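You operate a simulated robot arm through the tools that you are given. There is no shell and no other tool. Be economical: measure what you need, move in short steps, check, and stop when the job is done.

You run a simulated robot arm. Do the job below in one go: nothing can be reset, and whatever is moved stays where it is left.

## Task
Strain red paint into measuring cup 3 to between 100 ml and the next mark.
Fine: from the mark to 35 ml past it; pour from the red can through the blue strainer, a teaspoon spilt at most; close the can; strainer on the drip tray.

It is judged by the outcome, as a careful person would: the job done as asked, and still so three seconds after it is handed in. It fails if anything else is knocked over, pushed out of place, dropped, spilled or broken.

## Robot
A 7-joint arm with a two-finger parallel gripper on a trunk, on a base that drives. Base frame: it is fixed to the floor where the robot stands at the start and does not move with it; the origin is under the middle of the robot, x ahead of it, y to its left, z up; the surface under the hand at the start is at about z = 0.906. Lengths are in m, angles in degrees, forces in N, time in s.
With the tool pointing down near the work surface it reaches from about 0.44 to 0.92 m from the robot's upright axis, wherever it stands. Its first joint turns from -115.0 to 115.0 degrees. Places, roughly: bead gate [0.7, 1.1, 1.1]; blue drum button [0.7, -0.2, 1.1]; drip tray [0.7, -0.4, 0.9]; front of the mixing bench [0.5, -0.3, 0.9]; grey drum button [0.7, 0, 1.1]; white drum button [0.7, -0.7, 1.1]; yellow drum button [0.7, -0.5, 1.1]. Payload 3.91 kg.
Tool frame: the origin (TCP) lies between the finger pads and is the grasp point; the fingertips stand 0.03 m ahead of it; z points along the fingers, y is the line along which they close. The gripper opens to 0.11 m. The fingers are 0.02 m wide and 0.01 m thick; the gripper's body (0.048 by 0.112 m) begins 0.055 m behind the TCP.
Orientation is that of the tool frame in the base frame, as a unit quaternion [x, y, z, w]. With the fingers straight down and closing along the base's y, the tool's x points along the base's -x, its y along +y and its z along -z.

## Interface
- The arm moves only by the tool step_arm. Its argument "rows" is a list that holds one entry, the list of rows, each a list of 7 numbers: the shift along the base's x, y, z in m, then the turn, a rotation vector about the base's x, y, z in rad, then the opening, from 0 (shut) to 1 (fully open). In form: [[[tx, ty, tz, rx, ry, rz, hand], ...]]. A call has 1 to 8 rows; each row is the pose to reach, as a shift and turn from the pose commanded when the call began. A row lasts 0.2 s, in which the tool goes at most 0.05 m and 8.6 degrees; a call with a longer step from one row to the next is refused whole, and so is a gripper value outside its range. A pose out of reach is approached as far as the arm can. The call stops where the force on the tool passes 40 N (or 10 N more than at its start, if that is more) or the arm is blocked; 0.2 s more then pass. Each finger travels about 0.153 m/s and halts on what it meets, pressing with about 27 N; the grip force reading is that of the motor and also rises with nothing between the fingers. The clock runs only during rows and for 0.2 s after the last one: add rows that repeat a pose to give the fingers time. The reply holds the time, the measured pose of the TCP, the force on the tool along the base axes, the opening and the grip force, in the units named above and with some noise, with the torque about the TCP (base axes, N m) and any sound that the robot's microphone picked up.
- Cameras (640 x 400 px; columns grow to the right, rows downward): "scene" is now at [0.2267, 0.1722, 1.2758]; the picture's right is [-0.37, -0.93, 0.00], its down [-0.42, 0.17, -0.89] and it looks along [0.83, -0.33, -0.45] (base axes); focal length 214 px, centre (320, 200). "wrist" rides on the gripper at [0.072, 0.017, -0.103] in the tool frame; the picture's right is [-0.23, 0.97, 0.00], its down [-0.76, -0.18, -0.62] and it looks along [-0.61, -0.14, 0.78] (tool axes); focal length 222 px, centre (320, 200). There is no depth. A picture from a camera that has moved, and an enlarged one, comes with that camera's place and axes in the base frame and with its lens.
- capture(camera): a new picture of that camera. The clock stands still meanwhile.
- move_column(by): slides the trunk up (or, below 0, down) by that many m; the arm and the scene camera ride with it, the base frame stays. It gives what a move gives, with no picture.
- drive_base(legs): drives the robot by 1 to 6 legs, each [ahead, left, turn to the left] in m, m and degrees, along the robot's own axes; the way and the turn of a leg run together, so that a leg with both is an arc; at most 1.5 m and 180 degrees a leg. The arm and the cameras ride along, it lands a little off, and it stops where it bumps. It gives what a move gives.
- aim_head(pan, tilt): turns the head with the scene camera to pan (to the left, within 80 degrees either way) and tilt (down, from -29 to 69), counted from straight ahead of the robot. It gives what a move gives.
- zoom(camera, box): a new picture of the part [left, top, right, bottom] of that camera's present view, enlarged. The clock stands still meanwhile.
- job_done(): hands the job in; it is judged then, once.

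Go step by step. Nothing tells you exact positions but the pictures and the camera data: compare them with the known pose of the tool, close in by small moves and look again before you grip or let go. The budget is 120 turns and 98 pictures, counting those below and the enlarged ones. Unless the task says otherwise, let go and move clear before handing in, and close with one line.

The tools are called after "Request:" as a command line: name --argument value ..., lists and objects as JSON in quotes. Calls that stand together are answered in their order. step_arm: Moves the arm, as the interface text tells. Its arguments: {"type":"object","properties":{"rows":{"type":"array","items":{"type":"array","items":{"type":"array","items":{"type":"number"}}}}},"required":["rows"]} The other tools are called the same way: move_column (by) slides the trunk up or down; drive_base (legs) drives the base; aim_head (pan, tilt) turns the head that bears the scene camera; capture (camera) takes a picture; zoom (camera, box) takes an enlarged picture of a part of a camera's view; job_done () hands the job in.

At the start:

```text
t: 0.0
tcp_pos: [0.6584, -0.1077, 1.3359]
ee_rot: [0.0, 1.0, 0.0, 0.0]
wrist_force: [0.1, 0.6, -0.4]
moment: [-0.03, -0.01, -0.01]
opening: 0.1099
finger_force: 0.1
trunk travel left (down, up): [-0.6, 0.39]
robot x, y, heading: [0.0014, -0.0001, 0.1]
head pan, tilt: [-21.7, 27.0]
```

scene: 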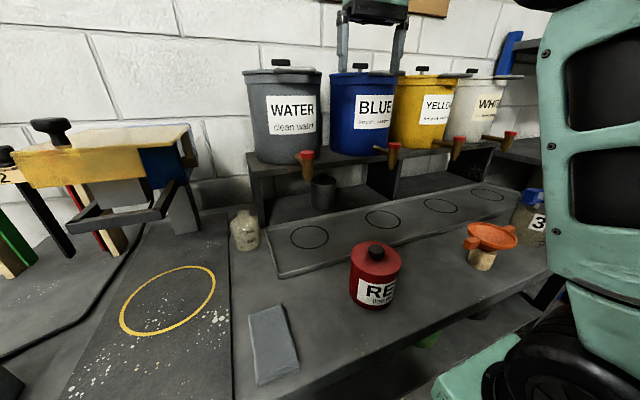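
wrist: 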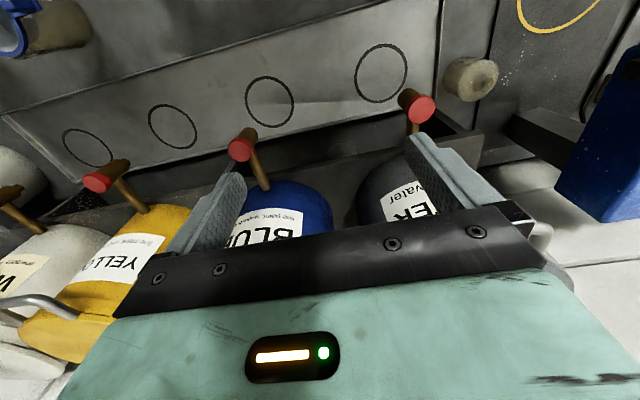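

The red can stands on the bench; an orange funnel and a jar marked 3 with something blue on it are to the right. I'll look more to the right.

Request:
aim_head --pan -50 --tilt 35

Request:
capture --camera "scene"

Request:
zoom --camera "wrist" --box '[0, 0, 320, 200]'

```text
t: 0.9
tcp_pos: [0.6585, -0.107, 1.3357]
ee_rot: [0.0, 1.0, 0.0, 0.0]
wrist_force: [-0.1, 1.0, 0.6]
moment: [0.04, 0.0, 0.01]
opening: 0.1102
finger_force: 0.0
trunk travel left (down, up): [-0.6, 0.39]
robot x, y, heading: [-0.0002, -0.0054, 0.1]
head pan, tilt: [-50.0, 35.0]
```

```text
95 pictures are left
camera scene: at [0.1983, 0.1386, 1.2633], right [-0.77, -0.64, 0.0], down [-0.37, 0.44, -0.82], along [0.53, -0.63, -0.57], focal length 214 px, centre (320, 200)
```

scene: 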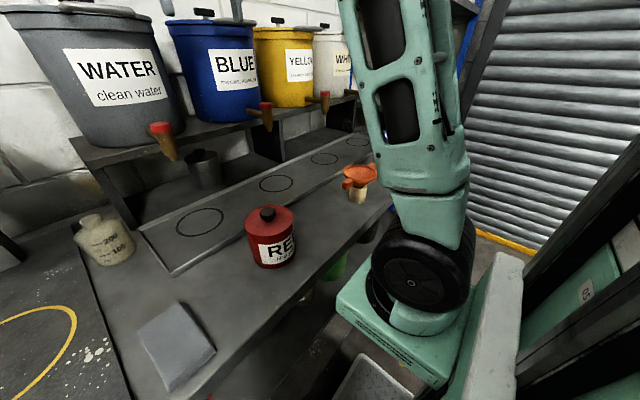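

```text
2.00 times, centred on (160, 100) of wrist
camera zoom: at [0.5848, -0.0923, 1.4384], right [0.23, 0.97, 0.0], down [0.76, -0.18, 0.62], along [0.61, -0.14, -0.78], focal length 444 px, centre (640, 400)
```

zoom: 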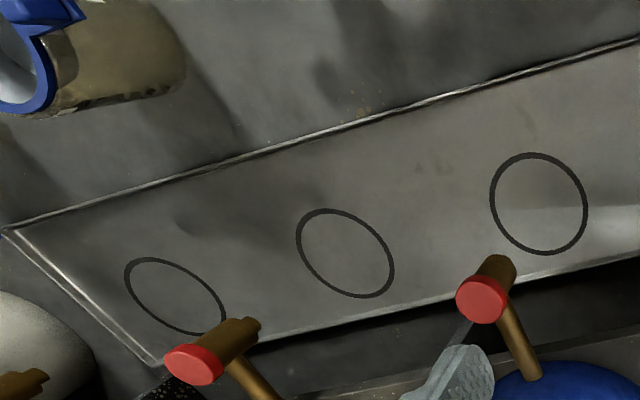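

The arm hides the right end. I'll pan back, and move the arm right and a bit back so the wrist camera sees cup 3.

Request:
step_arm --rows '[[[-0.02, -0.045, 0, 0, 0, 0, 1], [-0.04, -0.09, 0, 0, 0, 0, 1], [-0.06, -0.135, 0, 0, 0, 0, 1], [-0.08, -0.18, 0, 0, 0, 0, 1], [-0.1, -0.22, 0, 0, 0, 0, 1], [-0.12, -0.26, 0, 0, 0, 0, 1], [-0.14, -0.3, 0, 0, 0, 0, 1], [-0.14, -0.34, 0, 0, 0, 0, 1]]]'

Request:
aim_head --pan -30 --tilt 30

Request:
capture --camera "scene"

Request:
capture --camera "wrist"

```text
t: 2.7
tcp_pos: [0.5162, -0.4465, 1.3381]
ee_rot: [0.0, 1.0, 0.0, 0.0]
wrist_force: [-0.5, 0.1, 0.3]
moment: [-0.06, -0.02, -0.02]
opening: 0.11
finger_force: 0.1
trunk travel left (down, up): [-0.6, 0.39]
robot x, y, heading: [0.0022, -0.0036, 0.1]
head pan, tilt: [-50.0, 35.0]
```

```text
t: 3.6
tcp_pos: [0.5158, -0.4451, 1.3375]
ee_rot: [-0.001, 1.0, 0.0, -0.001]
wrist_force: [-0.9, 0.6, 0.3]
moment: [0.01, -0.01, 0.01]
opening: 0.1099
finger_force: 0.0
trunk travel left (down, up): [-0.6, 0.39]
robot x, y, heading: [0.0015, 0.0028, -0.1]
head pan, tilt: [-30.0, 30.0]
```

```text
93 pictures are left
camera scene: at [0.2199, 0.1607, 1.2711], right [-0.5, -0.87, 0.0], down [-0.43, 0.25, -0.87], along [0.75, -0.43, -0.5], focal length 214 px, centre (320, 200)
```

scene: 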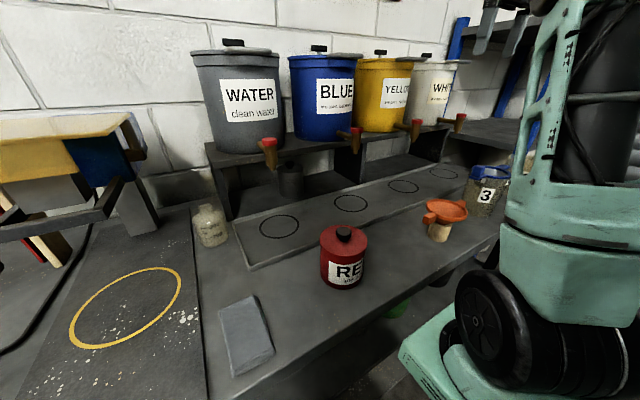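

```text
92 pictures are left
camera wrist: at [0.4433, -0.4303, 1.4402], right [0.23, 0.97, 0.0], down [0.76, -0.18, 0.62], along [0.61, -0.14, -0.78], focal length 222 px, centre (320, 200)
```

wrist: 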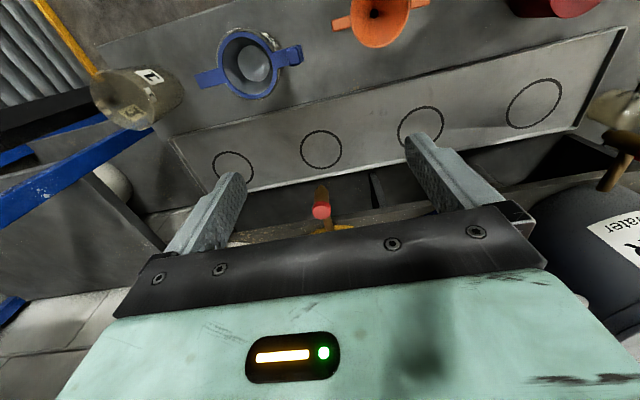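

The blue strainer seems to sit on jar 3, with another jar beyond it. Zooming in.

Request:
zoom --camera "wrist" --box '[80, 10, 320, 160]'

Request:
zoom --camera "scene" --box '[400, 150, 528, 250]'

Request:
zoom --camera "scene" --box '[300, 210, 396, 300]'

```text
2.67 times, centred on (200, 85) of wrist
camera zoom: at [0.4433, -0.4303, 1.4402], right [0.23, 0.97, 0.0], down [0.76, -0.18, 0.62], along [0.61, -0.14, -0.78], focal length 592 px, centre (640, 507)
```

zoom: 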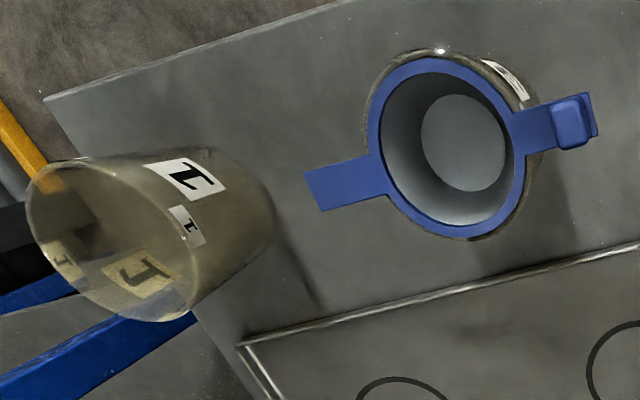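

```text
4.00 times, centred on (464, 200) of scene
camera zoom: at [0.2199, 0.1607, 1.2711], right [-0.5, -0.87, 0.0], down [-0.43, 0.25, -0.87], along [0.75, -0.43, -0.5], focal length 858 px, centre (-256, 200)
```

zoom: 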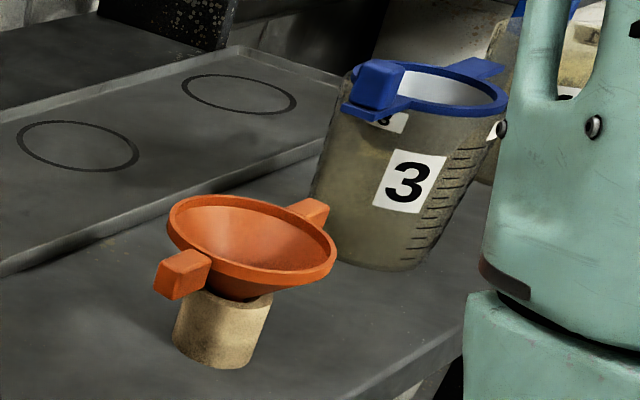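

```text
4.44 times, centred on (348, 255) of scene
camera zoom: at [0.2199, 0.1607, 1.2711], right [-0.5, -0.87, 0.0], down [-0.43, 0.25, -0.87], along [0.75, -0.43, -0.5], focal length 953 px, centre (196, -44)
```

zoom: 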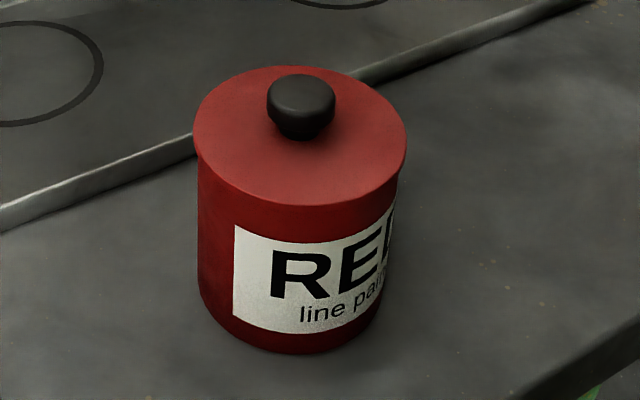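

Blue strainer sits on cup 3 at about (0.47, -0.55, 1.03); red can at about (0.47, -0.03), top at 1.00. I'll read cup 3's scale and check its contents.

Request:
zoom --camera "scene" --box '[464, 160, 512, 220]'

Request:
zoom --camera "scene" --box '[180, 190, 244, 260]'

```text
6.67 times, centred on (488, 190) of scene
camera zoom: at [0.2199, 0.1607, 1.2711], right [-0.5, -0.87, 0.0], down [-0.43, 0.25, -0.87], along [0.75, -0.43, -0.5], focal length 1430 px, centre (-800, 267)
```

zoom: 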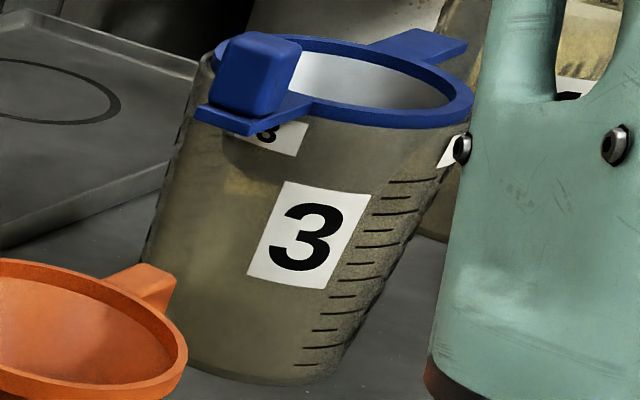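

```text
5.71 times, centred on (212, 225) of scene
camera zoom: at [0.2199, 0.1607, 1.2711], right [-0.5, -0.87, 0.0], down [-0.43, 0.25, -0.87], along [0.75, -0.43, -0.5], focal length 1226 px, centre (937, 57)
```

zoom: 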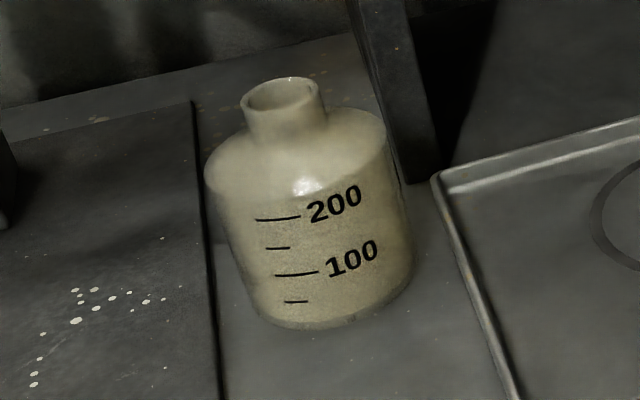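

Before moving the base for a better station (backwards and to the right), I'll check the floor to the right.

Request:
aim_head --pan -80 --tilt 45

Request:
capture --camera "scene"

```text
t: 4.7
tcp_pos: [0.5166, -0.4457, 1.3371]
ee_rot: [-0.001, 1.0, 0.0, 0.0]
wrist_force: [-0.3, 0.6, 0.3]
moment: [-0.01, -0.02, -0.01]
opening: 0.11
finger_force: 0.0
trunk travel left (down, up): [-0.6, 0.39]
robot x, y, heading: [0.0001, -0.0, 0.3]
head pan, tilt: [-80.0, 45.0]
```

```text
86 pictures are left
camera scene: at [0.1558, 0.1259, 1.2485], right [-0.98, -0.17, 0.0], down [-0.12, 0.7, -0.71], along [0.12, -0.7, -0.71], focal length 214 px, centre (320, 200)
```

scene: 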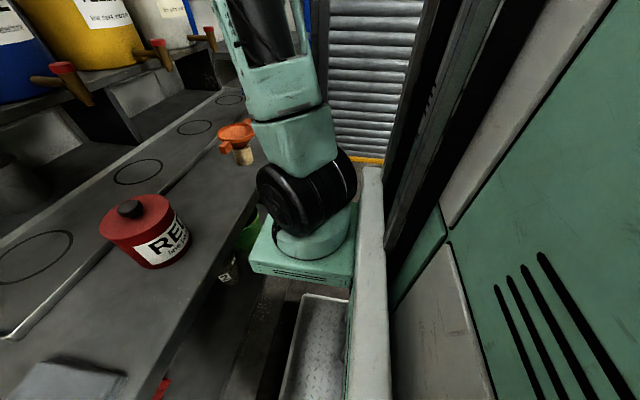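

The floor is clear. Driving back 0.22 m, then right 0.3 m.

Request:
drive_base --legs '[[-0.22, 0, 0], [0, -0.3, 0]]'

Request:
aim_head --pan -25 --tilt 25

Request:
capture --camera "scene"

```text
t: 8.1
tcp_pos: [0.3051, -0.7425, 1.3385]
ee_rot: [-0.004, 1.0, -0.001, -0.001]
wrist_force: [0.7, 0.5, 0.9]
moment: [0.04, -0.01, -0.01]
opening: 0.1097
finger_force: 0.0
trunk travel left (down, up): [-0.6, 0.39]
robot x, y, heading: [-0.2124, -0.2984, 0.4]
head pan, tilt: [-80.0, 45.0]
```

```text
t: 9.3
tcp_pos: [0.3058, -0.7416, 1.3382]
ee_rot: [-0.004, 1.0, 0.0, 0.0]
wrist_force: [-0.7, 0.0, 0.3]
moment: [0.0, -0.01, 0.02]
opening: 0.11
finger_force: 0.0
trunk travel left (down, up): [-0.6, 0.39]
robot x, y, heading: [-0.2122, -0.3005, 0.4]
head pan, tilt: [-25.0, 25.0]
```

```text
85 pictures are left
camera scene: at [0.0104, -0.1306, 1.279], right [-0.42, -0.91, 0.0], down [-0.38, 0.18, -0.91], along [0.82, -0.38, -0.42], focal length 214 px, centre (320, 200)
```

scene: 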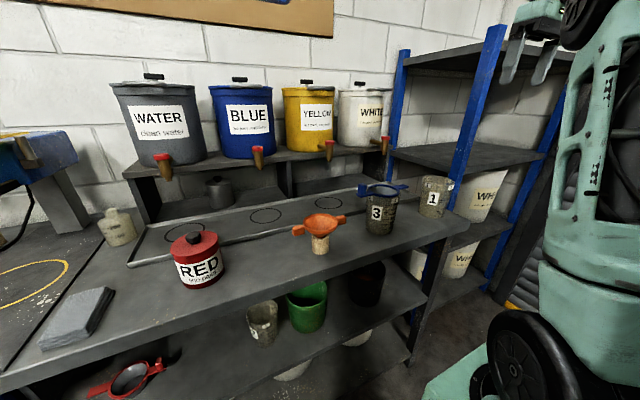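

Request:
zoom --camera "scene" --box '[356, 175, 420, 240]'

Request:
zoom --camera "scene" --box '[160, 215, 240, 295]'

```text
6.15 times, centred on (388, 208) of scene
camera zoom: at [0.0104, -0.1306, 1.279], right [-0.42, -0.91, 0.0], down [-0.38, 0.18, -0.91], along [0.82, -0.38, -0.42], focal length 1320 px, centre (-98, 154)
```

zoom: 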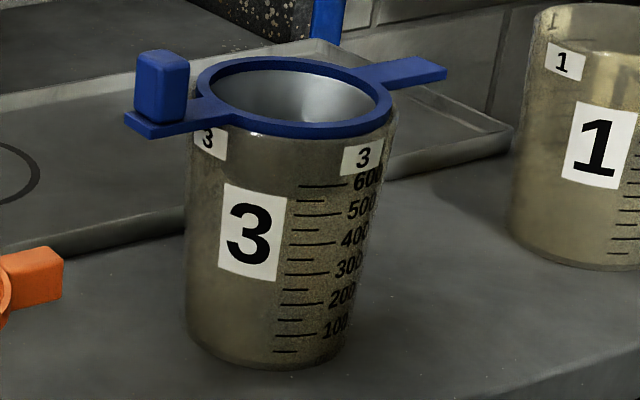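

```text
5.00 times, centred on (200, 255) of scene
camera zoom: at [0.0104, -0.1306, 1.279], right [-0.42, -0.91, 0.0], down [-0.38, 0.18, -0.91], along [0.82, -0.38, -0.42], focal length 1072 px, centre (920, -75)
```

zoom: 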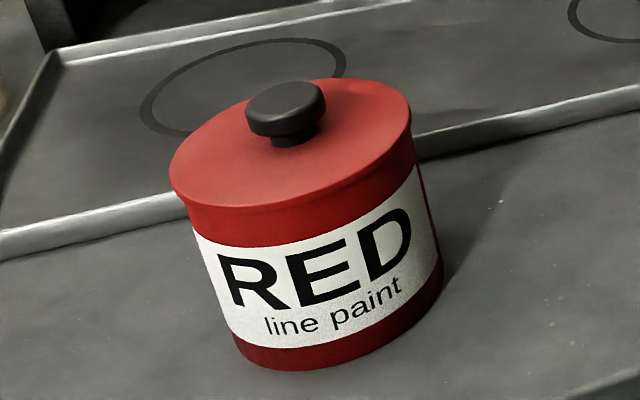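

Cup 3 is empty with marks every 50 ml, so the target is 100–135 ml (aim ~115). First the lid: moving the arm above the red can.

Request:
step_arm --rows '[[[0.01, 0.045, 0, 0, 0, 0, 1], [0.02, 0.09, 0, 0, 0, 0, 1], [0.03, 0.135, 0, 0, 0, 0, 0.8], [0.04, 0.18, 0, 0, 0, 0, 0.7], [0.05, 0.225, 0, 0, 0, 0, 0.6], [0.06, 0.27, 0, 0, 0, 0, 0.5], [0.07, 0.315, 0, 0, 0, 0, 0.5], [0.08, 0.36, 0, 0, 0, 0, 0.5]]]'

Request:
step_arm --rows '[[[0.01, 0.043, 0, 0, 0, 0, 0.5], [0.02, 0.086, -0.02, 0, 0, 0, 0.5], [0.03, 0.129, -0.04, 0, 0, 0, 0.5], [0.04, 0.172, -0.06, 0, 0, 0, 0.5], [0.05, 0.215, -0.08, 0, 0, 0, 0.5], [0.06, 0.258, -0.1, 0, 0, 0, 0.5], [0.07, 0.301, -0.12, 0, 0, 0, 0.5], [0.078, 0.34, -0.138, 0, 0, 0, 0.5]]]'

Request:
capture --camera "wrist"

Request:
capture --camera "scene"

```text
t: 11.1
tcp_pos: [0.3849, -0.3808, 1.3347]
ee_rot: [-0.003, 1.0, 0.0, 0.0]
wrist_force: [-0.2, 0.1, 0.3]
moment: [0.03, -0.05, 0.01]
opening: 0.0549
finger_force: 0.0
trunk travel left (down, up): [-0.6, 0.39]
robot x, y, heading: [-0.2134, -0.2974, 0.4]
head pan, tilt: [-25.0, 25.0]
```

```text
t: 12.9
tcp_pos: [0.4621, -0.0417, 1.2008]
ee_rot: [-0.003, 1.0, 0.0, 0.001]
wrist_force: [0.1, -2.3, 0.4]
moment: [0.06, -0.02, 0.0]
opening: 0.0552
finger_force: 0.1
trunk travel left (down, up): [-0.6, 0.39]
robot x, y, heading: [-0.2123, -0.2992, 0.3]
head pan, tilt: [-25.0, 25.0]
```

```text
82 pictures are left
camera wrist: at [0.3892, -0.027, 1.3026], right [0.22, 0.97, 0.0], down [0.76, -0.17, 0.62], along [0.61, -0.14, -0.78], focal length 222 px, centre (320, 200)
```

wrist: 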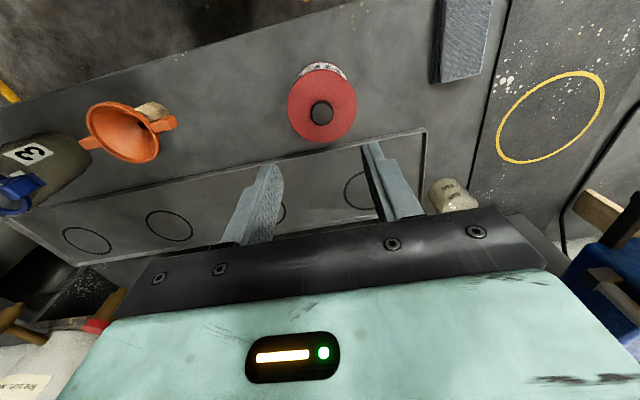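

```text
81 pictures are left
camera scene: at [0.0102, -0.1311, 1.2792], right [-0.42, -0.91, 0.0], down [-0.38, 0.18, -0.91], along [0.82, -0.38, -0.42], focal length 214 px, centre (320, 200)
```

scene: 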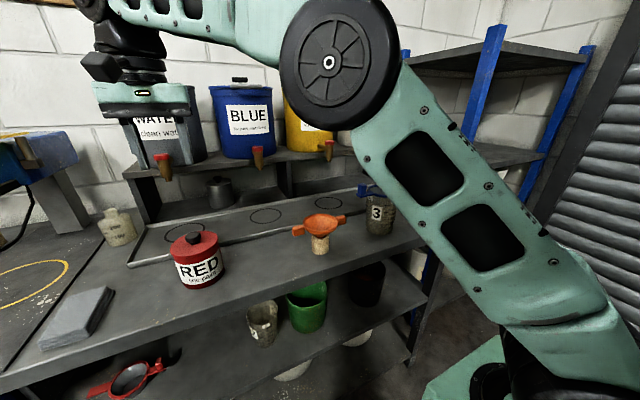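

Knob triangulates to about (0.475, -0.045, 1.012). Descending partway and checking.

Request:
step_arm --rows '[[[0.006, -0.002, -0.045, 0, 0, 0, 0.5], [0.012, -0.004, -0.09, 0, 0, 0, 0.5], [0.012, -0.004, -0.13, 0, 0, 0, 0.5]]]'

Request:
capture --camera "wrist"

Request:
zoom --camera "scene" --box '[140, 190, 260, 300]'

```text
t: 13.7
tcp_pos: [0.4756, -0.0449, 1.0707]
ee_rot: [-0.004, 1.0, 0.0, 0.0]
wrist_force: [-0.7, -0.6, 0.1]
moment: [-0.01, 0.04, 0.02]
opening: 0.055
finger_force: 0.1
trunk travel left (down, up): [-0.6, 0.39]
robot x, y, heading: [-0.2118, -0.2976, 0.1]
head pan, tilt: [-25.0, 25.0]
```

```text
80 pictures are left
camera wrist: at [0.4025, -0.0291, 1.1732], right [0.22, 0.98, 0.0], down [0.76, -0.17, 0.62], along [0.61, -0.14, -0.78], focal length 222 px, centre (320, 200)
```

wrist: 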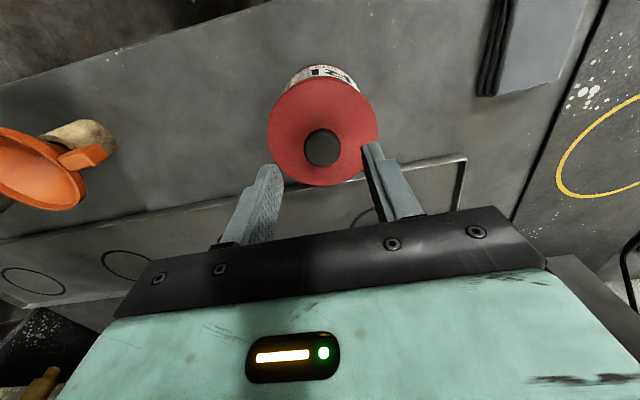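

```text
3.64 times, centred on (200, 245) of scene
camera zoom: at [0.0103, -0.1306, 1.2791], right [-0.42, -0.91, 0.0], down [-0.38, 0.18, -0.91], along [0.82, -0.38, -0.42], focal length 780 px, centre (756, 36)
```

zoom: 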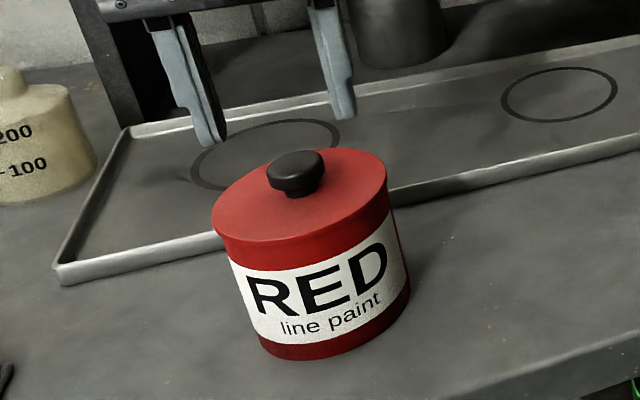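

Well aligned. Lowering until the fingertips nearly reach the lid.

Request:
step_arm --rows '[[[0.003, 0, -0.02, 0, 0, 0, 0.5], [0.003, 0, -0.035, 0, 0, 0, 0.5], [0.003, 0, -0.035, 0, 0, 0, 0.5]]]'

Request:
zoom --camera "scene" --box '[140, 190, 260, 300]'

```text
t: 14.5
tcp_pos: [0.4787, -0.0438, 1.035]
ee_rot: [-0.003, 1.0, 0.001, 0.0]
wrist_force: [0.6, -0.6, 0.0]
moment: [-0.02, 0.03, 0.02]
opening: 0.055
finger_force: 0.0
trunk travel left (down, up): [-0.6, 0.39]
robot x, y, heading: [-0.2131, -0.301, 0.4]
head pan, tilt: [-25.0, 25.0]
```

```text
3.64 times, centred on (200, 245) of scene
camera zoom: at [0.0104, -0.1305, 1.2791], right [-0.42, -0.91, 0.0], down [-0.38, 0.18, -0.91], along [0.82, -0.38, -0.42], focal length 780 px, centre (756, 36)
```

zoom: 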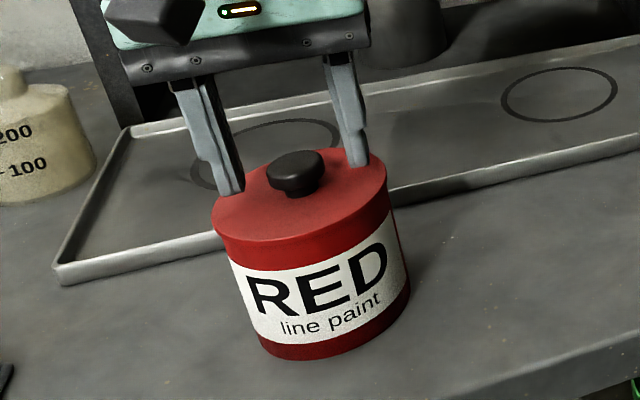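

Request:
step_arm --rows '[[[0, 0, -0.006, 0, 0, 0, 0.5], [0, 0, -0.006, 0, 0, 0, 0.5]]]'

Request:
zoom --camera "scene" --box '[170, 205, 240, 265]'

```text
t: 15.1
tcp_pos: [0.4797, -0.0451, 1.0292]
ee_rot: [-0.002, 1.0, 0.0, 0.0]
wrist_force: [0.4, -0.3, 0.1]
moment: [-0.03, 0.01, 0.04]
opening: 0.0549
finger_force: 0.2
trunk travel left (down, up): [-0.6, 0.39]
robot x, y, heading: [-0.2151, -0.2955, 0.3]
head pan, tilt: [-25.0, 25.0]
```

```text
6.67 times, centred on (205, 235) of scene
camera zoom: at [0.0104, -0.1305, 1.2791], right [-0.42, -0.91, 0.0], down [-0.38, 0.18, -0.91], along [0.82, -0.38, -0.42], focal length 1430 px, centre (1087, -33)
```

zoom: 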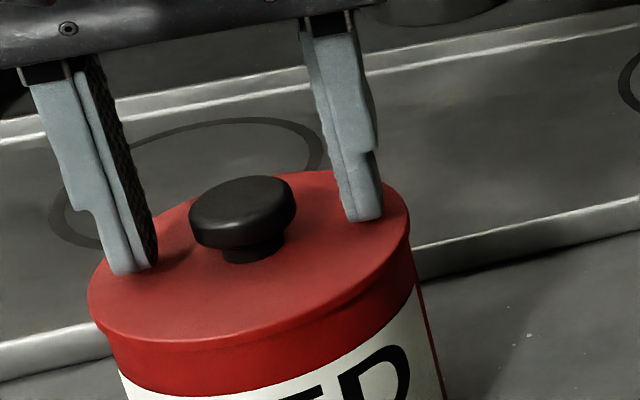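

Tips straddle the knob just above the lid. Closing.

Request:
step_arm --rows '[[[0, 0, 0, 0, 0, 0, 0.3], [0, 0, 0, 0, 0, 0, 0.15], [0, 0, 0, 0, 0, 0, 0.1], [0, 0, 0, 0, 0, 0, 0.1]]]'

```text
t: 16.1
tcp_pos: [0.4783, -0.0452, 1.0291]
ee_rot: [-0.004, 1.0, 0.0, 0.0]
wrist_force: [-0.2, -0.5, -0.1]
moment: [0.03, 0.01, 0.0]
opening: 0.0284
finger_force: 27.5
trunk travel left (down, up): [-0.6, 0.39]
robot x, y, heading: [-0.2127, -0.3013, 0.6]
head pan, tilt: [-25.0, 25.0]
heard: snap
```

Knob gripped (28 mm wide). Lifting slowly.

Request:
step_arm --rows '[[[0, 0, 0.01, 0, 0, 0, 0.0], [0, 0, 0.02, 0, 0, 0, 0.0], [0, 0, 0.035, 0, 0, 0, 0.0]]]'

Request:
capture --camera "scene"

```text
t: 16.9
tcp_pos: [0.4783, -0.0451, 1.0648]
ee_rot: [-0.003, 1.0, 0.0, -0.001]
wrist_force: [-0.3, 0.4, 0.6]
moment: [0.01, 0.0, -0.02]
opening: 0.0
finger_force: 26.8
trunk travel left (down, up): [-0.6, 0.39]
robot x, y, heading: [-0.2149, -0.2999, 0.3]
head pan, tilt: [-25.0, 25.0]
```

```text
76 pictures are left
camera scene: at [0.0105, -0.1305, 1.279], right [-0.42, -0.91, 0.0], down [-0.38, 0.18, -0.91], along [0.82, -0.38, -0.42], focal length 214 px, centre (320, 200)
```

scene: 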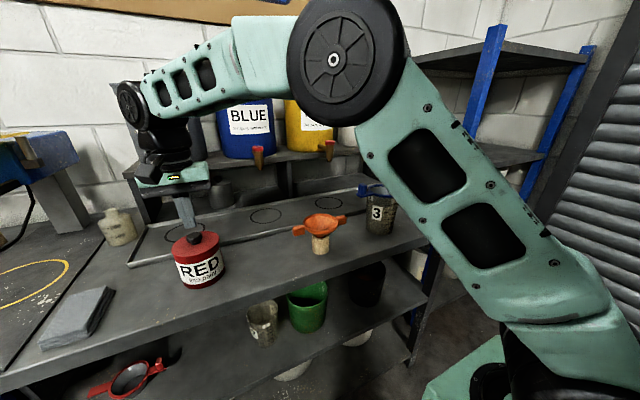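

The fingers slipped off the knob. I'll look at the lid before trying again.

Request:
zoom --camera "scene" --box '[160, 205, 240, 295]'

Request:
capture --camera "wrist"

```text
4.44 times, centred on (200, 250) of scene
camera zoom: at [0.0105, -0.1305, 1.279], right [-0.42, -0.91, 0.0], down [-0.38, 0.18, -0.91], along [0.82, -0.38, -0.42], focal length 953 px, centre (853, -22)
```

zoom: 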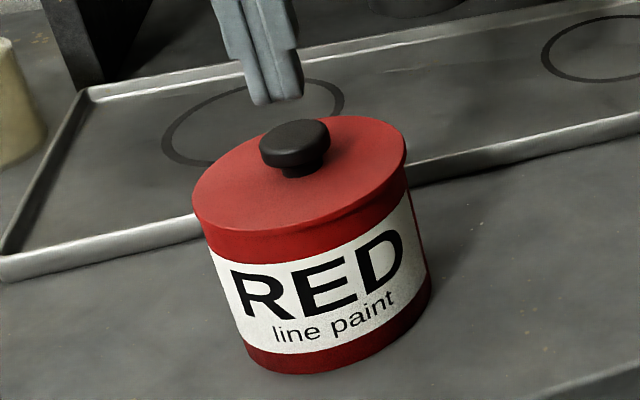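

```text
74 pictures are left
camera wrist: at [0.4053, -0.03, 1.1671], right [0.22, 0.98, 0.0], down [0.76, -0.17, 0.62], along [0.61, -0.14, -0.78], focal length 222 px, centre (320, 200)
```

wrist: 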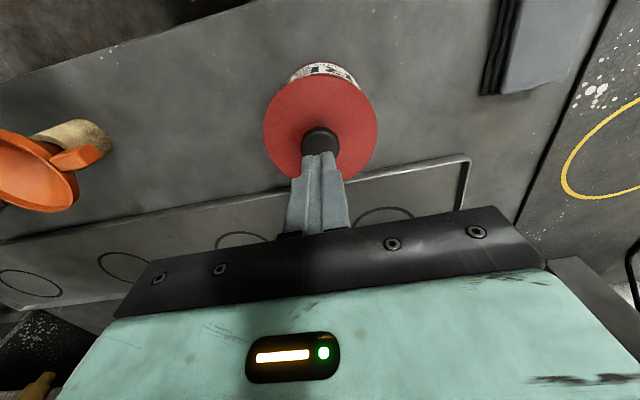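

Retrying a few mm lower, with slower lift.

Request:
step_arm --rows '[[[0, 0, 0, 0, 0, 0, 0.5], [0, 0, 0, 0, 0, 0, 0.5], [0, 0, -0.025, 0, 0, 0, 0.5], [0, 0, -0.036, 0, 0, 0, 0.5], [0, 0, -0.041, 0, 0, 0, 0.5], [0, 0, -0.041, 0, 0, 0, 0.5]]]'

Request:
step_arm --rows '[[[0, 0, 0, 0, 0, 0, 0.3], [0, 0, 0, 0, 0, 0, 0.1], [0, 0, 0, 0, 0, 0, 0.0], [0, 0, 0, 0, 0, 0, 0.0], [0, 0, 0, 0, 0, 0, 0.0]]]'

Request:
zoom --camera "scene" --box '[160, 205, 240, 265]'

```text
t: 18.3
tcp_pos: [0.4804, -0.0443, 1.0249]
ee_rot: [-0.004, 1.0, 0.002, 0.003]
wrist_force: [5.3, 4.5, 19.1]
moment: [-0.08, -0.14, 0.07]
opening: 0.0542
finger_force: 0.0
trunk travel left (down, up): [-0.6, 0.39]
robot x, y, heading: [-0.2162, -0.2975, 0.7]
head pan, tilt: [-25.0, 25.0]
heard: snap
```

```text
t: 19.5
tcp_pos: [0.4795, -0.0444, 1.0245]
ee_rot: [-0.004, 1.0, 0.002, 0.003]
wrist_force: [5.6, 12.8, 33.1]
moment: [0.25, -0.13, 0.02]
opening: 0.0284
finger_force: 27.9
trunk travel left (down, up): [-0.6, 0.39]
robot x, y, heading: [-0.2158, -0.2998, 0.7]
head pan, tilt: [-25.0, 25.0]
```

```text
6.67 times, centred on (200, 235) of scene
camera zoom: at [0.0096, -0.1302, 1.2793], right [-0.42, -0.91, 0.0], down [-0.38, 0.18, -0.91], along [0.82, -0.38, -0.42], focal length 1430 px, centre (1120, -33)
```

zoom: 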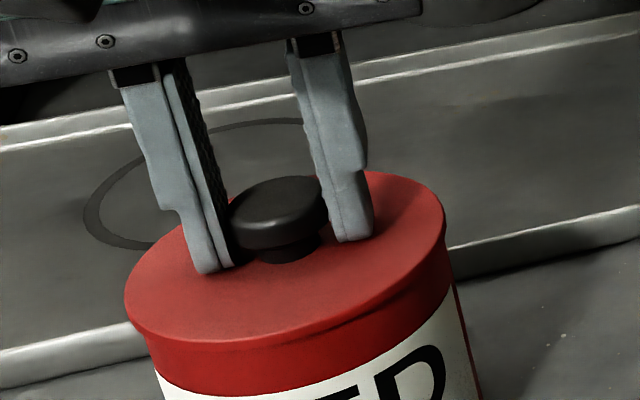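

Fingertips now bear on the lid (lid top ≈0.995). Lifting slowly in small steps.

Request:
step_arm --rows '[[[0, 0, 0.003, 0, 0, 0, 0.0], [0, 0, 0.005, 0, 0, 0, 0.0], [0, 0, 0.007, 0, 0, 0, 0.0], [0, 0, 0.009, 0, 0, 0, 0.0]]]'

Request:
zoom --camera "scene" --box '[160, 205, 240, 265]'

```text
t: 20.5
tcp_pos: [0.4783, -0.0463, 1.0302]
ee_rot: [-0.003, 1.0, -0.001, -0.001]
wrist_force: [0.3, 0.6, -0.8]
moment: [-0.01, 0.0, -0.03]
opening: 0.0285
finger_force: 27.4
trunk travel left (down, up): [-0.6, 0.39]
robot x, y, heading: [-0.2173, -0.2976, 0.2]
head pan, tilt: [-25.0, 25.0]
heard: snap
```

```text
6.67 times, centred on (200, 235) of scene
camera zoom: at [0.0104, -0.1307, 1.2789], right [-0.42, -0.91, 0.0], down [-0.38, 0.18, -0.91], along [0.82, -0.38, -0.42], focal length 1430 px, centre (1120, -33)
```

zoom: 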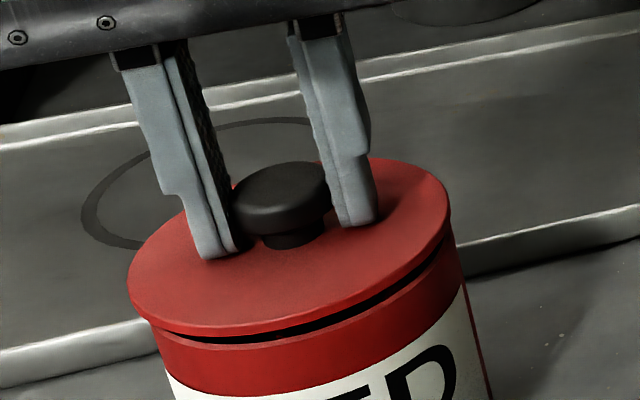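

The lid snapped free and is in the grip. Lifting it up gently and carrying it toward the free bench spot at y ≈ -0.185.

Request:
step_arm --rows '[[[0, 0, 0.006, 0, 0, 0, 0.0], [0, 0, 0.014, 0, 0, 0, 0.0], [0, 0, 0.024, 0, 0, 0, 0.0], [0, 0, 0.036, 0, 0, 0, 0.0], [0, 0, 0.05, 0, 0, 0, 0.0], [0, -0.01, 0.06, 0, 0, 0, 0.0], [0, -0.025, 0.065, 0, 0, 0, 0.0], [0, -0.045, 0.065, 0, 0, 0, 0.0]]]'

Request:
capture --camera "scene"

```text
t: 22.3
tcp_pos: [0.4775, -0.0899, 1.0965]
ee_rot: [-0.004, 1.0, 0.0, 0.001]
wrist_force: [0.0, 0.5, 0.4]
moment: [-0.03, 0.0, 0.01]
opening: 0.028
finger_force: 26.7
trunk travel left (down, up): [-0.6, 0.39]
robot x, y, heading: [-0.2142, -0.2993, 0.2]
head pan, tilt: [-25.0, 25.0]
```

```text
71 pictures are left
camera scene: at [0.0104, -0.1303, 1.279], right [-0.42, -0.91, 0.0], down [-0.38, 0.18, -0.91], along [0.82, -0.38, -0.42], focal length 214 px, centre (320, 200)
```

scene: 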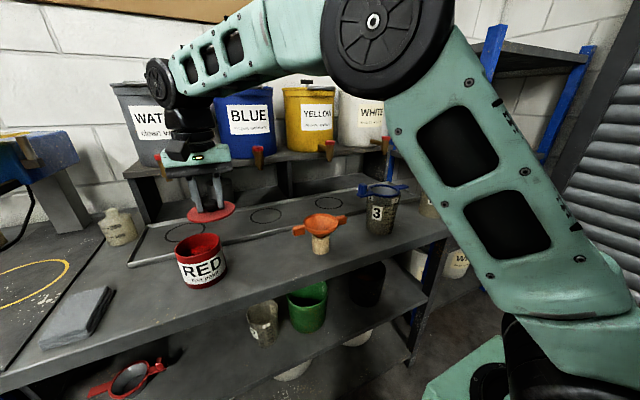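

Lid is held. Moving over the free spot and lowering.

Request:
step_arm --rows '[[[0, -0.03, 0, 0, 0, 0, 0.0], [0, -0.06, 0, 0, 0, 0, 0.0], [0, -0.085, -0.005, 0, 0, 0, 0.0], [0, -0.095, -0.03, 0, 0, 0, 0.0], [0, -0.095, -0.06, 0, 0, 0, 0.0], [0, -0.095, -0.09, 0, 0, 0, 0.0], [0, -0.095, -0.12, 0, 0, 0, 0.0]]]'

Request:
zoom --camera "scene" --box '[160, 180, 360, 300]'

```text
t: 23.9
tcp_pos: [0.4787, -0.1852, 0.9774]
ee_rot: [-0.003, 1.0, 0.0, 0.001]
wrist_force: [0.6, -0.2, 0.2]
moment: [0.04, 0.05, 0.0]
opening: 0.028
finger_force: 27.3
trunk travel left (down, up): [-0.6, 0.39]
robot x, y, heading: [-0.2136, -0.2982, 0.3]
head pan, tilt: [-25.0, 25.0]
```

```text
3.20 times, centred on (260, 240) of scene
camera zoom: at [0.0103, -0.1306, 1.2791], right [-0.42, -0.91, 0.0], down [-0.38, 0.18, -0.91], along [0.82, -0.38, -0.42], focal length 686 px, centre (512, 72)
```

zoom: 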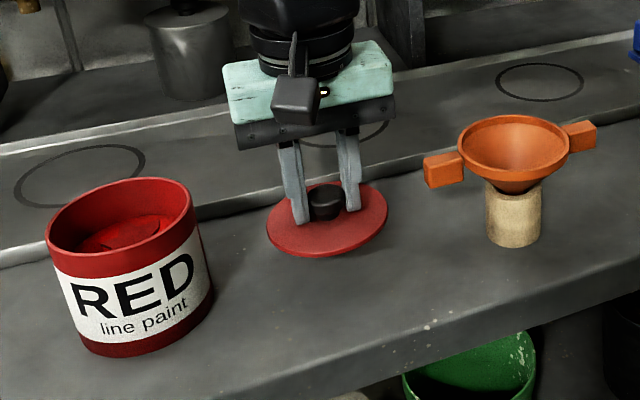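

Request:
step_arm --rows '[[[0, 0, -0.008, 0, 0, 0, 0.0], [0, 0, -0.014, 0, 0, 0, 0.0], [0, 0, -0.02, 0, 0, 0, 0.0], [0, 0, -0.024, 0, 0, 0, 0.0]]]'

Request:
zoom --camera "scene" --box '[160, 180, 360, 300]'

```text
t: 24.9
tcp_pos: [0.4767, -0.1838, 0.9526]
ee_rot: [-0.003, 1.0, 0.0, 0.0]
wrist_force: [0.2, -0.4, -0.5]
moment: [0.0, 0.02, 0.01]
opening: 0.0283
finger_force: 27.4
trunk travel left (down, up): [-0.6, 0.39]
robot x, y, heading: [-0.2131, -0.302, 0.3]
head pan, tilt: [-25.0, 25.0]
```

```text
3.20 times, centred on (260, 240) of scene
camera zoom: at [0.0104, -0.1305, 1.2791], right [-0.42, -0.91, 0.0], down [-0.38, 0.18, -0.91], along [0.82, -0.38, -0.42], focal length 686 px, centre (512, 72)
```

zoom: 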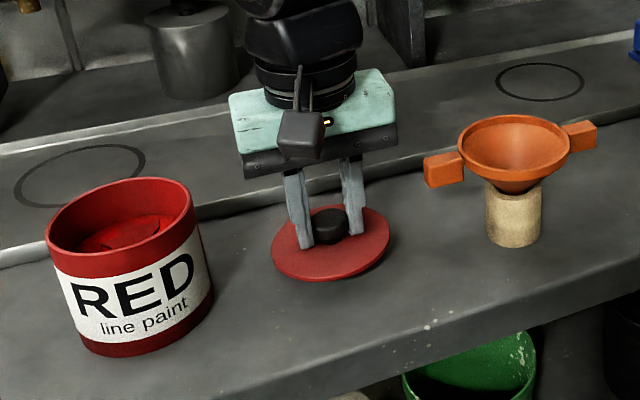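

Request:
step_arm --rows '[[[0, 0, -0.003, 0, 0, 0, 0.0], [0, 0, -0.006, 0, 0, 0, 0.0], [0, 0, -0.009, 0, 0, 0, 0.0]]]'

```text
t: 25.7
tcp_pos: [0.4779, -0.186, 0.9442]
ee_rot: [-0.005, 1.0, 0.0, 0.0]
wrist_force: [0.2, 0.8, -0.1]
moment: [0.0, 0.01, -0.01]
opening: 0.0283
finger_force: 26.9
trunk travel left (down, up): [-0.6, 0.39]
robot x, y, heading: [-0.2132, -0.2953, 0.6]
head pan, tilt: [-25.0, 25.0]
```

Request:
step_arm --rows '[[[0, 0, -0.002, 0, 0, 0, 0.0], [0, 0, -0.004, 0, 0, 0, 0.0], [0, 0, -0.006, 0, 0, 0, 0.0]]]'

Request:
zoom --camera "scene" --box '[220, 220, 300, 280]'

```text
t: 26.5
tcp_pos: [0.4776, -0.1849, 0.9386]
ee_rot: [-0.003, 1.0, 0.0, 0.001]
wrist_force: [-1.8, -1.3, 9.7]
moment: [-0.07, 0.25, -0.01]
opening: 0.028
finger_force: 27.2
trunk travel left (down, up): [-0.6, 0.39]
robot x, y, heading: [-0.2122, -0.3013, 0.3]
head pan, tilt: [-25.0, 25.0]
```

```text
6.67 times, centred on (260, 250) of scene
camera zoom: at [0.0101, -0.1306, 1.2794], right [-0.42, -0.91, 0.0], down [-0.38, 0.18, -0.91], along [0.82, -0.38, -0.42], focal length 1430 px, centre (720, -133)
```

zoom: 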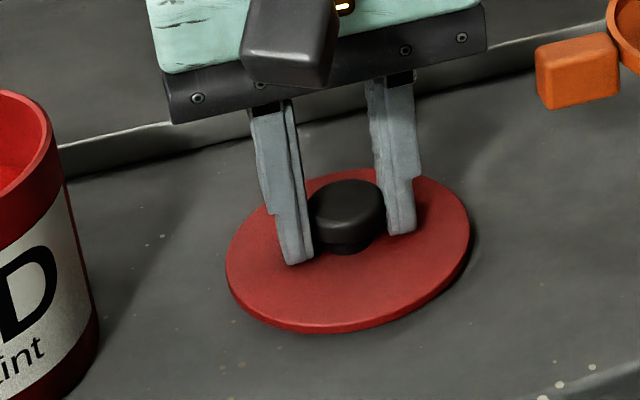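

Lid is down. Releasing and rising, then turn the hand to horizontal.

Request:
step_arm --rows '[[[0, 0, 0.001, 0, 0, 0, 0.1], [0, 0, 0.001, 0, 0, 0, 0.4], [0, 0, 0.001, 0, 0, 0, 0.5], [0, 0, 0.02, 0, 0, 0, 0.5], [0, 0, 0.06, 0, 0, 0, 0.5], [0, 0, 0.11, 0, 0, 0, 0.7], [0, 0, 0.16, 0, 0, 0, 0.9], [0, 0, 0.2, 0, 0, 0, 1]]]'

Request:
zoom --camera "scene" --box '[150, 200, 270, 300]'

```text
t: 28.3
tcp_pos: [0.4775, -0.1841, 1.1384]
ee_rot: [-0.003, 1.0, 0.0, 0.0]
wrist_force: [0.3, 0.1, -0.1]
moment: [-0.02, 0.06, 0.0]
opening: 0.1103
finger_force: 0.0
trunk travel left (down, up): [-0.6, 0.39]
robot x, y, heading: [-0.2152, -0.3018, 0.4]
head pan, tilt: [-25.0, 25.0]
```

```text
4.00 times, centred on (210, 250) of scene
camera zoom: at [0.0106, -0.1305, 1.279], right [-0.42, -0.91, 0.0], down [-0.38, 0.18, -0.91], along [0.82, -0.38, -0.42], focal length 858 px, centre (760, 0)
```

zoom: 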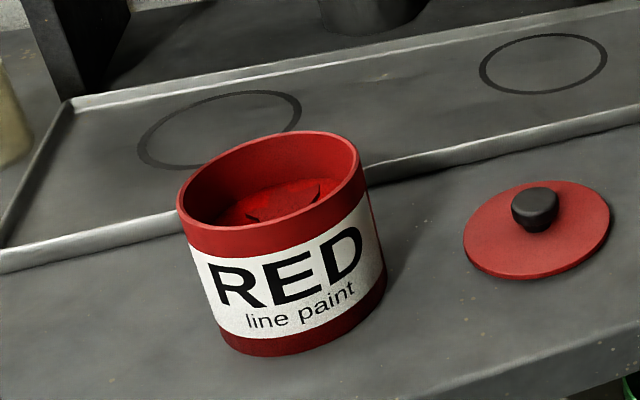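

The paint has skin clumps, hence the strainer. Now I pitch the hand 60° forward (so the camera stays above the bench), moving back and toward the can's front.

Request:
step_arm --rows '[[[-0.017, 0.02, 0, 0, -0.1496, 0, 1], [-0.034, 0.04, 0, 0, -0.2992, 0, 1], [-0.051, 0.06, 0, 0, -0.4488, 0, 1], [-0.068, 0.08, 0, 0, -0.5984, 0, 1], [-0.085, 0.1, 0, 0, -0.748, 0, 1], [-0.102, 0.12, 0, 0, -0.8976, 0, 1], [-0.118, 0.139, 0, 0, -1.047, 0, 1]]]'

Request:
capture --camera "wrist"

Request:
capture --camera "scene"

```text
t: 29.9
tcp_pos: [0.3597, -0.0482, 1.1374]
ee_rot: [-0.003, 0.865, -0.001, 0.501]
wrist_force: [0.4, -0.6, 0.4]
moment: [0.0, 0.0, 0.0]
opening: 0.1097
finger_force: 0.1
trunk travel left (down, up): [-0.6, 0.39]
robot x, y, heading: [-0.2114, -0.3015, 0.5]
head pan, tilt: [-25.0, 25.0]
```

```text
66 pictures are left
camera wrist: at [0.2334, -0.0325, 1.1245], right [0.11, 0.98, 0.19], down [-0.16, -0.17, 0.97], along [0.98, -0.14, 0.14], focal length 222 px, centre (320, 200)
```

wrist: 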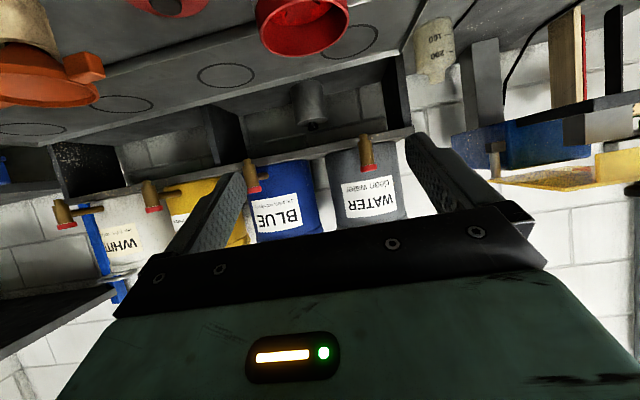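

```text
65 pictures are left
camera scene: at [0.0106, -0.1308, 1.2791], right [-0.42, -0.91, 0.0], down [-0.38, 0.18, -0.91], along [0.82, -0.38, -0.42], focal length 214 px, centre (320, 200)
```

scene: 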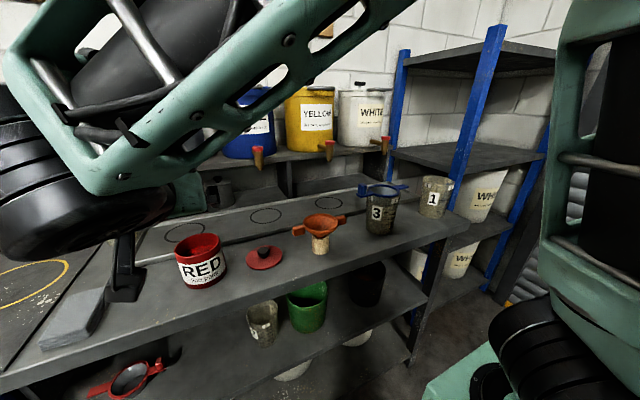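

Dry-run the pour roll near the cup first (empty hand, high above) to be sure the wrist can do it.

Request:
step_arm --rows '[[[0.01, -0.045, 0.02, 0, 0, 0, 1], [0.02, -0.09, 0.04, 0, 0, 0, 1], [0.03, -0.135, 0.06, 0, 0, 0, 1], [0.04, -0.18, 0.07, 0, 0, 0, 1], [0.05, -0.225, 0.07, 0, 0, 0, 1], [0.06, -0.27, 0.07, 0, 0, 0, 1], [0.07, -0.315, 0.07, 0, 0, 0, 1], [0.08, -0.36, 0.07, 0, 0, 0, 1]]]'

Request:
step_arm --rows '[[[0.0, -0.03, 0, 0.149, 0, 0, 1], [0.0, -0.06, 0, 0.298, 0, 0, 1], [0.0, -0.08, 0, 0.447, 0, 0, 1], [0.0, -0.08, 0, 0.596, 0, 0, 1], [0.0, -0.08, 0, 0.745, 0, 0, 1], [0.0, -0.08, 0, 0.894, 0, 0, 1], [0.0, -0.08, 0, 1.043, 0, 0, 1], [0.0, -0.08, 0, 1.192, 0, 0, 1]]]'

Request:
step_arm --rows '[[[0.0, 0, 0, 0.149, 0, 0, 1], [0.0, 0, 0, 0.298, 0, 0, 1], [0.0, 0, 0, 0.447, 0, 0, 1], [0.0, 0, 0, 0.596, 0, 0, 1]]]'

Request:
capture --camera "scene"

```text
refused: row 1 steps farther than a row can; nothing moved
```

```text
t: 31.7
tcp_pos: [0.3632, -0.094, 1.2583]
ee_rot: [0.279, 0.744, 0.45, 0.409]
wrist_force: [-0.1, -0.9, 0.0]
moment: [0.0, -0.02, 0.05]
opening: 0.1099
finger_force: 0.0
out of reach, approached as far as the arm can: row 5, 6, 7, 8
trunk travel left (down, up): [-0.6, 0.39]
robot x, y, heading: [-0.2124, -0.296, 0.2]
head pan, tilt: [-25.0, 25.0]
```

```text
t: 32.7
tcp_pos: [0.3661, -0.1059, 1.304]
ee_rot: [0.327, 0.736, 0.513, 0.296]
wrist_force: [1.7, -2.1, -1.1]
moment: [0.09, 0.0, 0.23]
opening: 0.1099
finger_force: 0.0
out of reach, approached as far as the arm can: row 1, 2, 3, 4
trunk travel left (down, up): [-0.6, 0.39]
robot x, y, heading: [-0.217, -0.2989, 0.3]
head pan, tilt: [-25.0, 25.0]
```

```text
64 pictures are left
camera scene: at [0.0118, -0.1316, 1.279], right [-0.42, -0.91, 0.0], down [-0.39, 0.18, -0.91], along [0.82, -0.38, -0.42], focal length 214 px, centre (320, 200)
```

scene: 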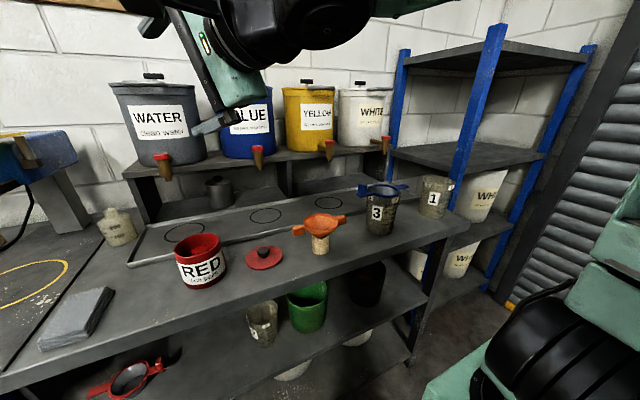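

At that spot the roll runs out of reach at ~40°. Unrolling, then testing at the pour place.

Request:
step_arm --rows '[[[0, 0, 0, -0.149, 0, 0, 1], [0, 0, 0, -0.298, 0, 0, 1], [0, 0, 0, -0.447, 0, 0, 1], [0, 0, 0, -0.596, 0, 0, 1], [0, 0, 0, -0.745, 0, 0, 1], [0, 0, 0, -0.894, 0, 0, 1], [0, 0, 0, -1.043, 0, 0, 1], [0, 0, 0, -1.192, 0, 0, 1]]]'

```text
t: 34.5
tcp_pos: [0.3677, -0.1055, 1.3053]
ee_rot: [0.102, 0.898, 0.01, 0.428]
wrist_force: [0.1, -0.3, -0.2]
moment: [0.04, -0.02, 0.03]
opening: 0.1099
finger_force: 0.2
trunk travel left (down, up): [-0.6, 0.39]
robot x, y, heading: [-0.2097, -0.2998, 0.7]
head pan, tilt: [-25.0, 25.0]
```

Better plan: pour away from the robot (+x), pitching the hand back from 60° forward through straight down; that stays in easy wrist range and perpendicular to the strainer's handles. I'll straighten the hand and dry-run it at the cup's front.

Request:
step_arm --rows '[[[0, -0.04, 0, -0.06, -0.078, 0.083, 1], [0, -0.085, 0, -0.12, -0.157, 0.167, 1], [0, -0.13, 0, -0.12, -0.157, 0.167, 1], [0, -0.175, 0, -0.12, -0.157, 0.167, 1], [0.01, -0.22, 0, -0.12, -0.157, 0.167, 1], [0.02, -0.265, -0.02, -0.12, -0.157, 0.167, 1], [0.03, -0.31, -0.04, -0.12, -0.157, 0.167, 1], [0.03, -0.355, -0.05, -0.12, -0.157, 0.167, 1]]]'

Request:
step_arm --rows '[[[0, -0.03, -0.01, 0, 0, 0, 1], [0, -0.06, -0.02, 0, 0, 0, 1], [0, -0.09, -0.03, 0, 0, 0, 1]]]'

```text
refused: row 6 steps farther than a row can; nothing moved
```

```text
t: 35.3
tcp_pos: [0.3681, -0.1962, 1.2749]
ee_rot: [0.103, 0.897, 0.011, 0.429]
wrist_force: [-0.1, -0.3, 0.4]
moment: [0.02, 0.0, -0.01]
opening: 0.1099
finger_force: 0.0
trunk travel left (down, up): [-0.6, 0.39]
robot x, y, heading: [-0.2132, -0.299, 0.3]
head pan, tilt: [-25.0, 25.0]
```

Request:
step_arm --rows '[[[0, -0.04, 0, -0.06, -0.078, 0.083, 1], [0, -0.08, 0, -0.12, -0.157, 0.167, 1], [0, -0.12, 0, -0.12, -0.157, 0.167, 1], [0, -0.16, 0, -0.12, -0.157, 0.167, 1], [0.005, -0.2, 0, -0.12, -0.157, 0.167, 1], [0.01, -0.24, -0.02, -0.12, -0.157, 0.167, 1], [0.015, -0.28, -0.04, -0.12, -0.157, 0.167, 1], [0.02, -0.32, -0.06, -0.12, -0.157, 0.167, 1]]]'

Request:
step_arm --rows '[[[0, -0.035, 0, 0, 0.149, 0, 1], [0, -0.035, 0, 0, 0.298, 0, 1], [0, -0.035, 0, 0, 0.447, 0, 1], [0, -0.035, 0, 0, 0.596, 0, 1], [0, -0.035, 0, 0, 0.745, 0, 1], [0, -0.035, 0, 0, 0.894, 0, 1], [0, -0.035, 0, 0, 1.043, 0, 1], [0, -0.035, 0, 0, 1.192, 0, 1]]]'

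Request:
step_arm --rows '[[[0, 0, 0, 0, 0.149, 0, 1], [0, 0, 0, 0, 0.298, 0, 1], [0, 0, 0, 0, 0.447, 0, 1], [0, 0, 0, 0, 0.596, 0, 1]]]'

Request:
capture --camera "scene"

```text
t: 37.3
tcp_pos: [0.3975, -0.5332, 1.1811]
ee_rot: [0.035, 0.895, -0.038, 0.443]
wrist_force: [-0.4, -0.8, 1.0]
moment: [0.0, 0.01, 0.03]
opening: 0.1101
finger_force: 0.1
out of reach, approached as far as the arm can: row 2, 3, 4, 5, 6, 7, 8
trunk travel left (down, up): [-0.6, 0.39]
robot x, y, heading: [-0.2141, -0.3008, 0.5]
head pan, tilt: [-25.0, 25.0]
stopped in row 8: the arm was blocked; the commanded pose is now the measured one
```

```text
t: 39.1
tcp_pos: [0.3966, -0.5668, 1.181]
ee_rot: [0.008, 0.989, -0.052, -0.137]
wrist_force: [-1.3, -0.2, 0.3]
moment: [-0.01, -0.06, 0.0]
opening: 0.1101
finger_force: 0.0
trunk travel left (down, up): [-0.6, 0.39]
robot x, y, heading: [-0.2121, -0.297, 0.4]
head pan, tilt: [-25.0, 25.0]
```

```text
t: 40.1
tcp_pos: [0.3725, -0.5932, 1.1724]
ee_rot: [-0.011, 0.916, -0.049, -0.399]
wrist_force: [-0.1, -0.3, 0.8]
moment: [0.02, 0.01, -0.01]
opening: 0.1097
finger_force: 0.0
out of reach, approached as far as the arm can: row 3, 4
trunk travel left (down, up): [-0.6, 0.39]
robot x, y, heading: [-0.2139, -0.2989, 0.6]
head pan, tilt: [-25.0, 25.0]
```

```text
63 pictures are left
camera scene: at [0.0098, -0.13, 1.2792], right [-0.42, -0.91, 0.0], down [-0.38, 0.18, -0.91], along [0.82, -0.38, -0.42], focal length 214 px, centre (320, 200)
```

scene: 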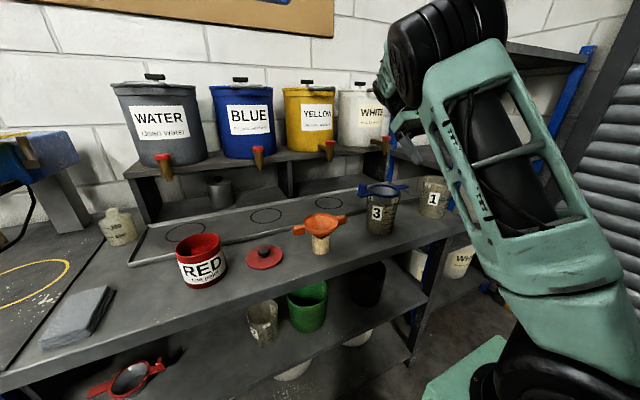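

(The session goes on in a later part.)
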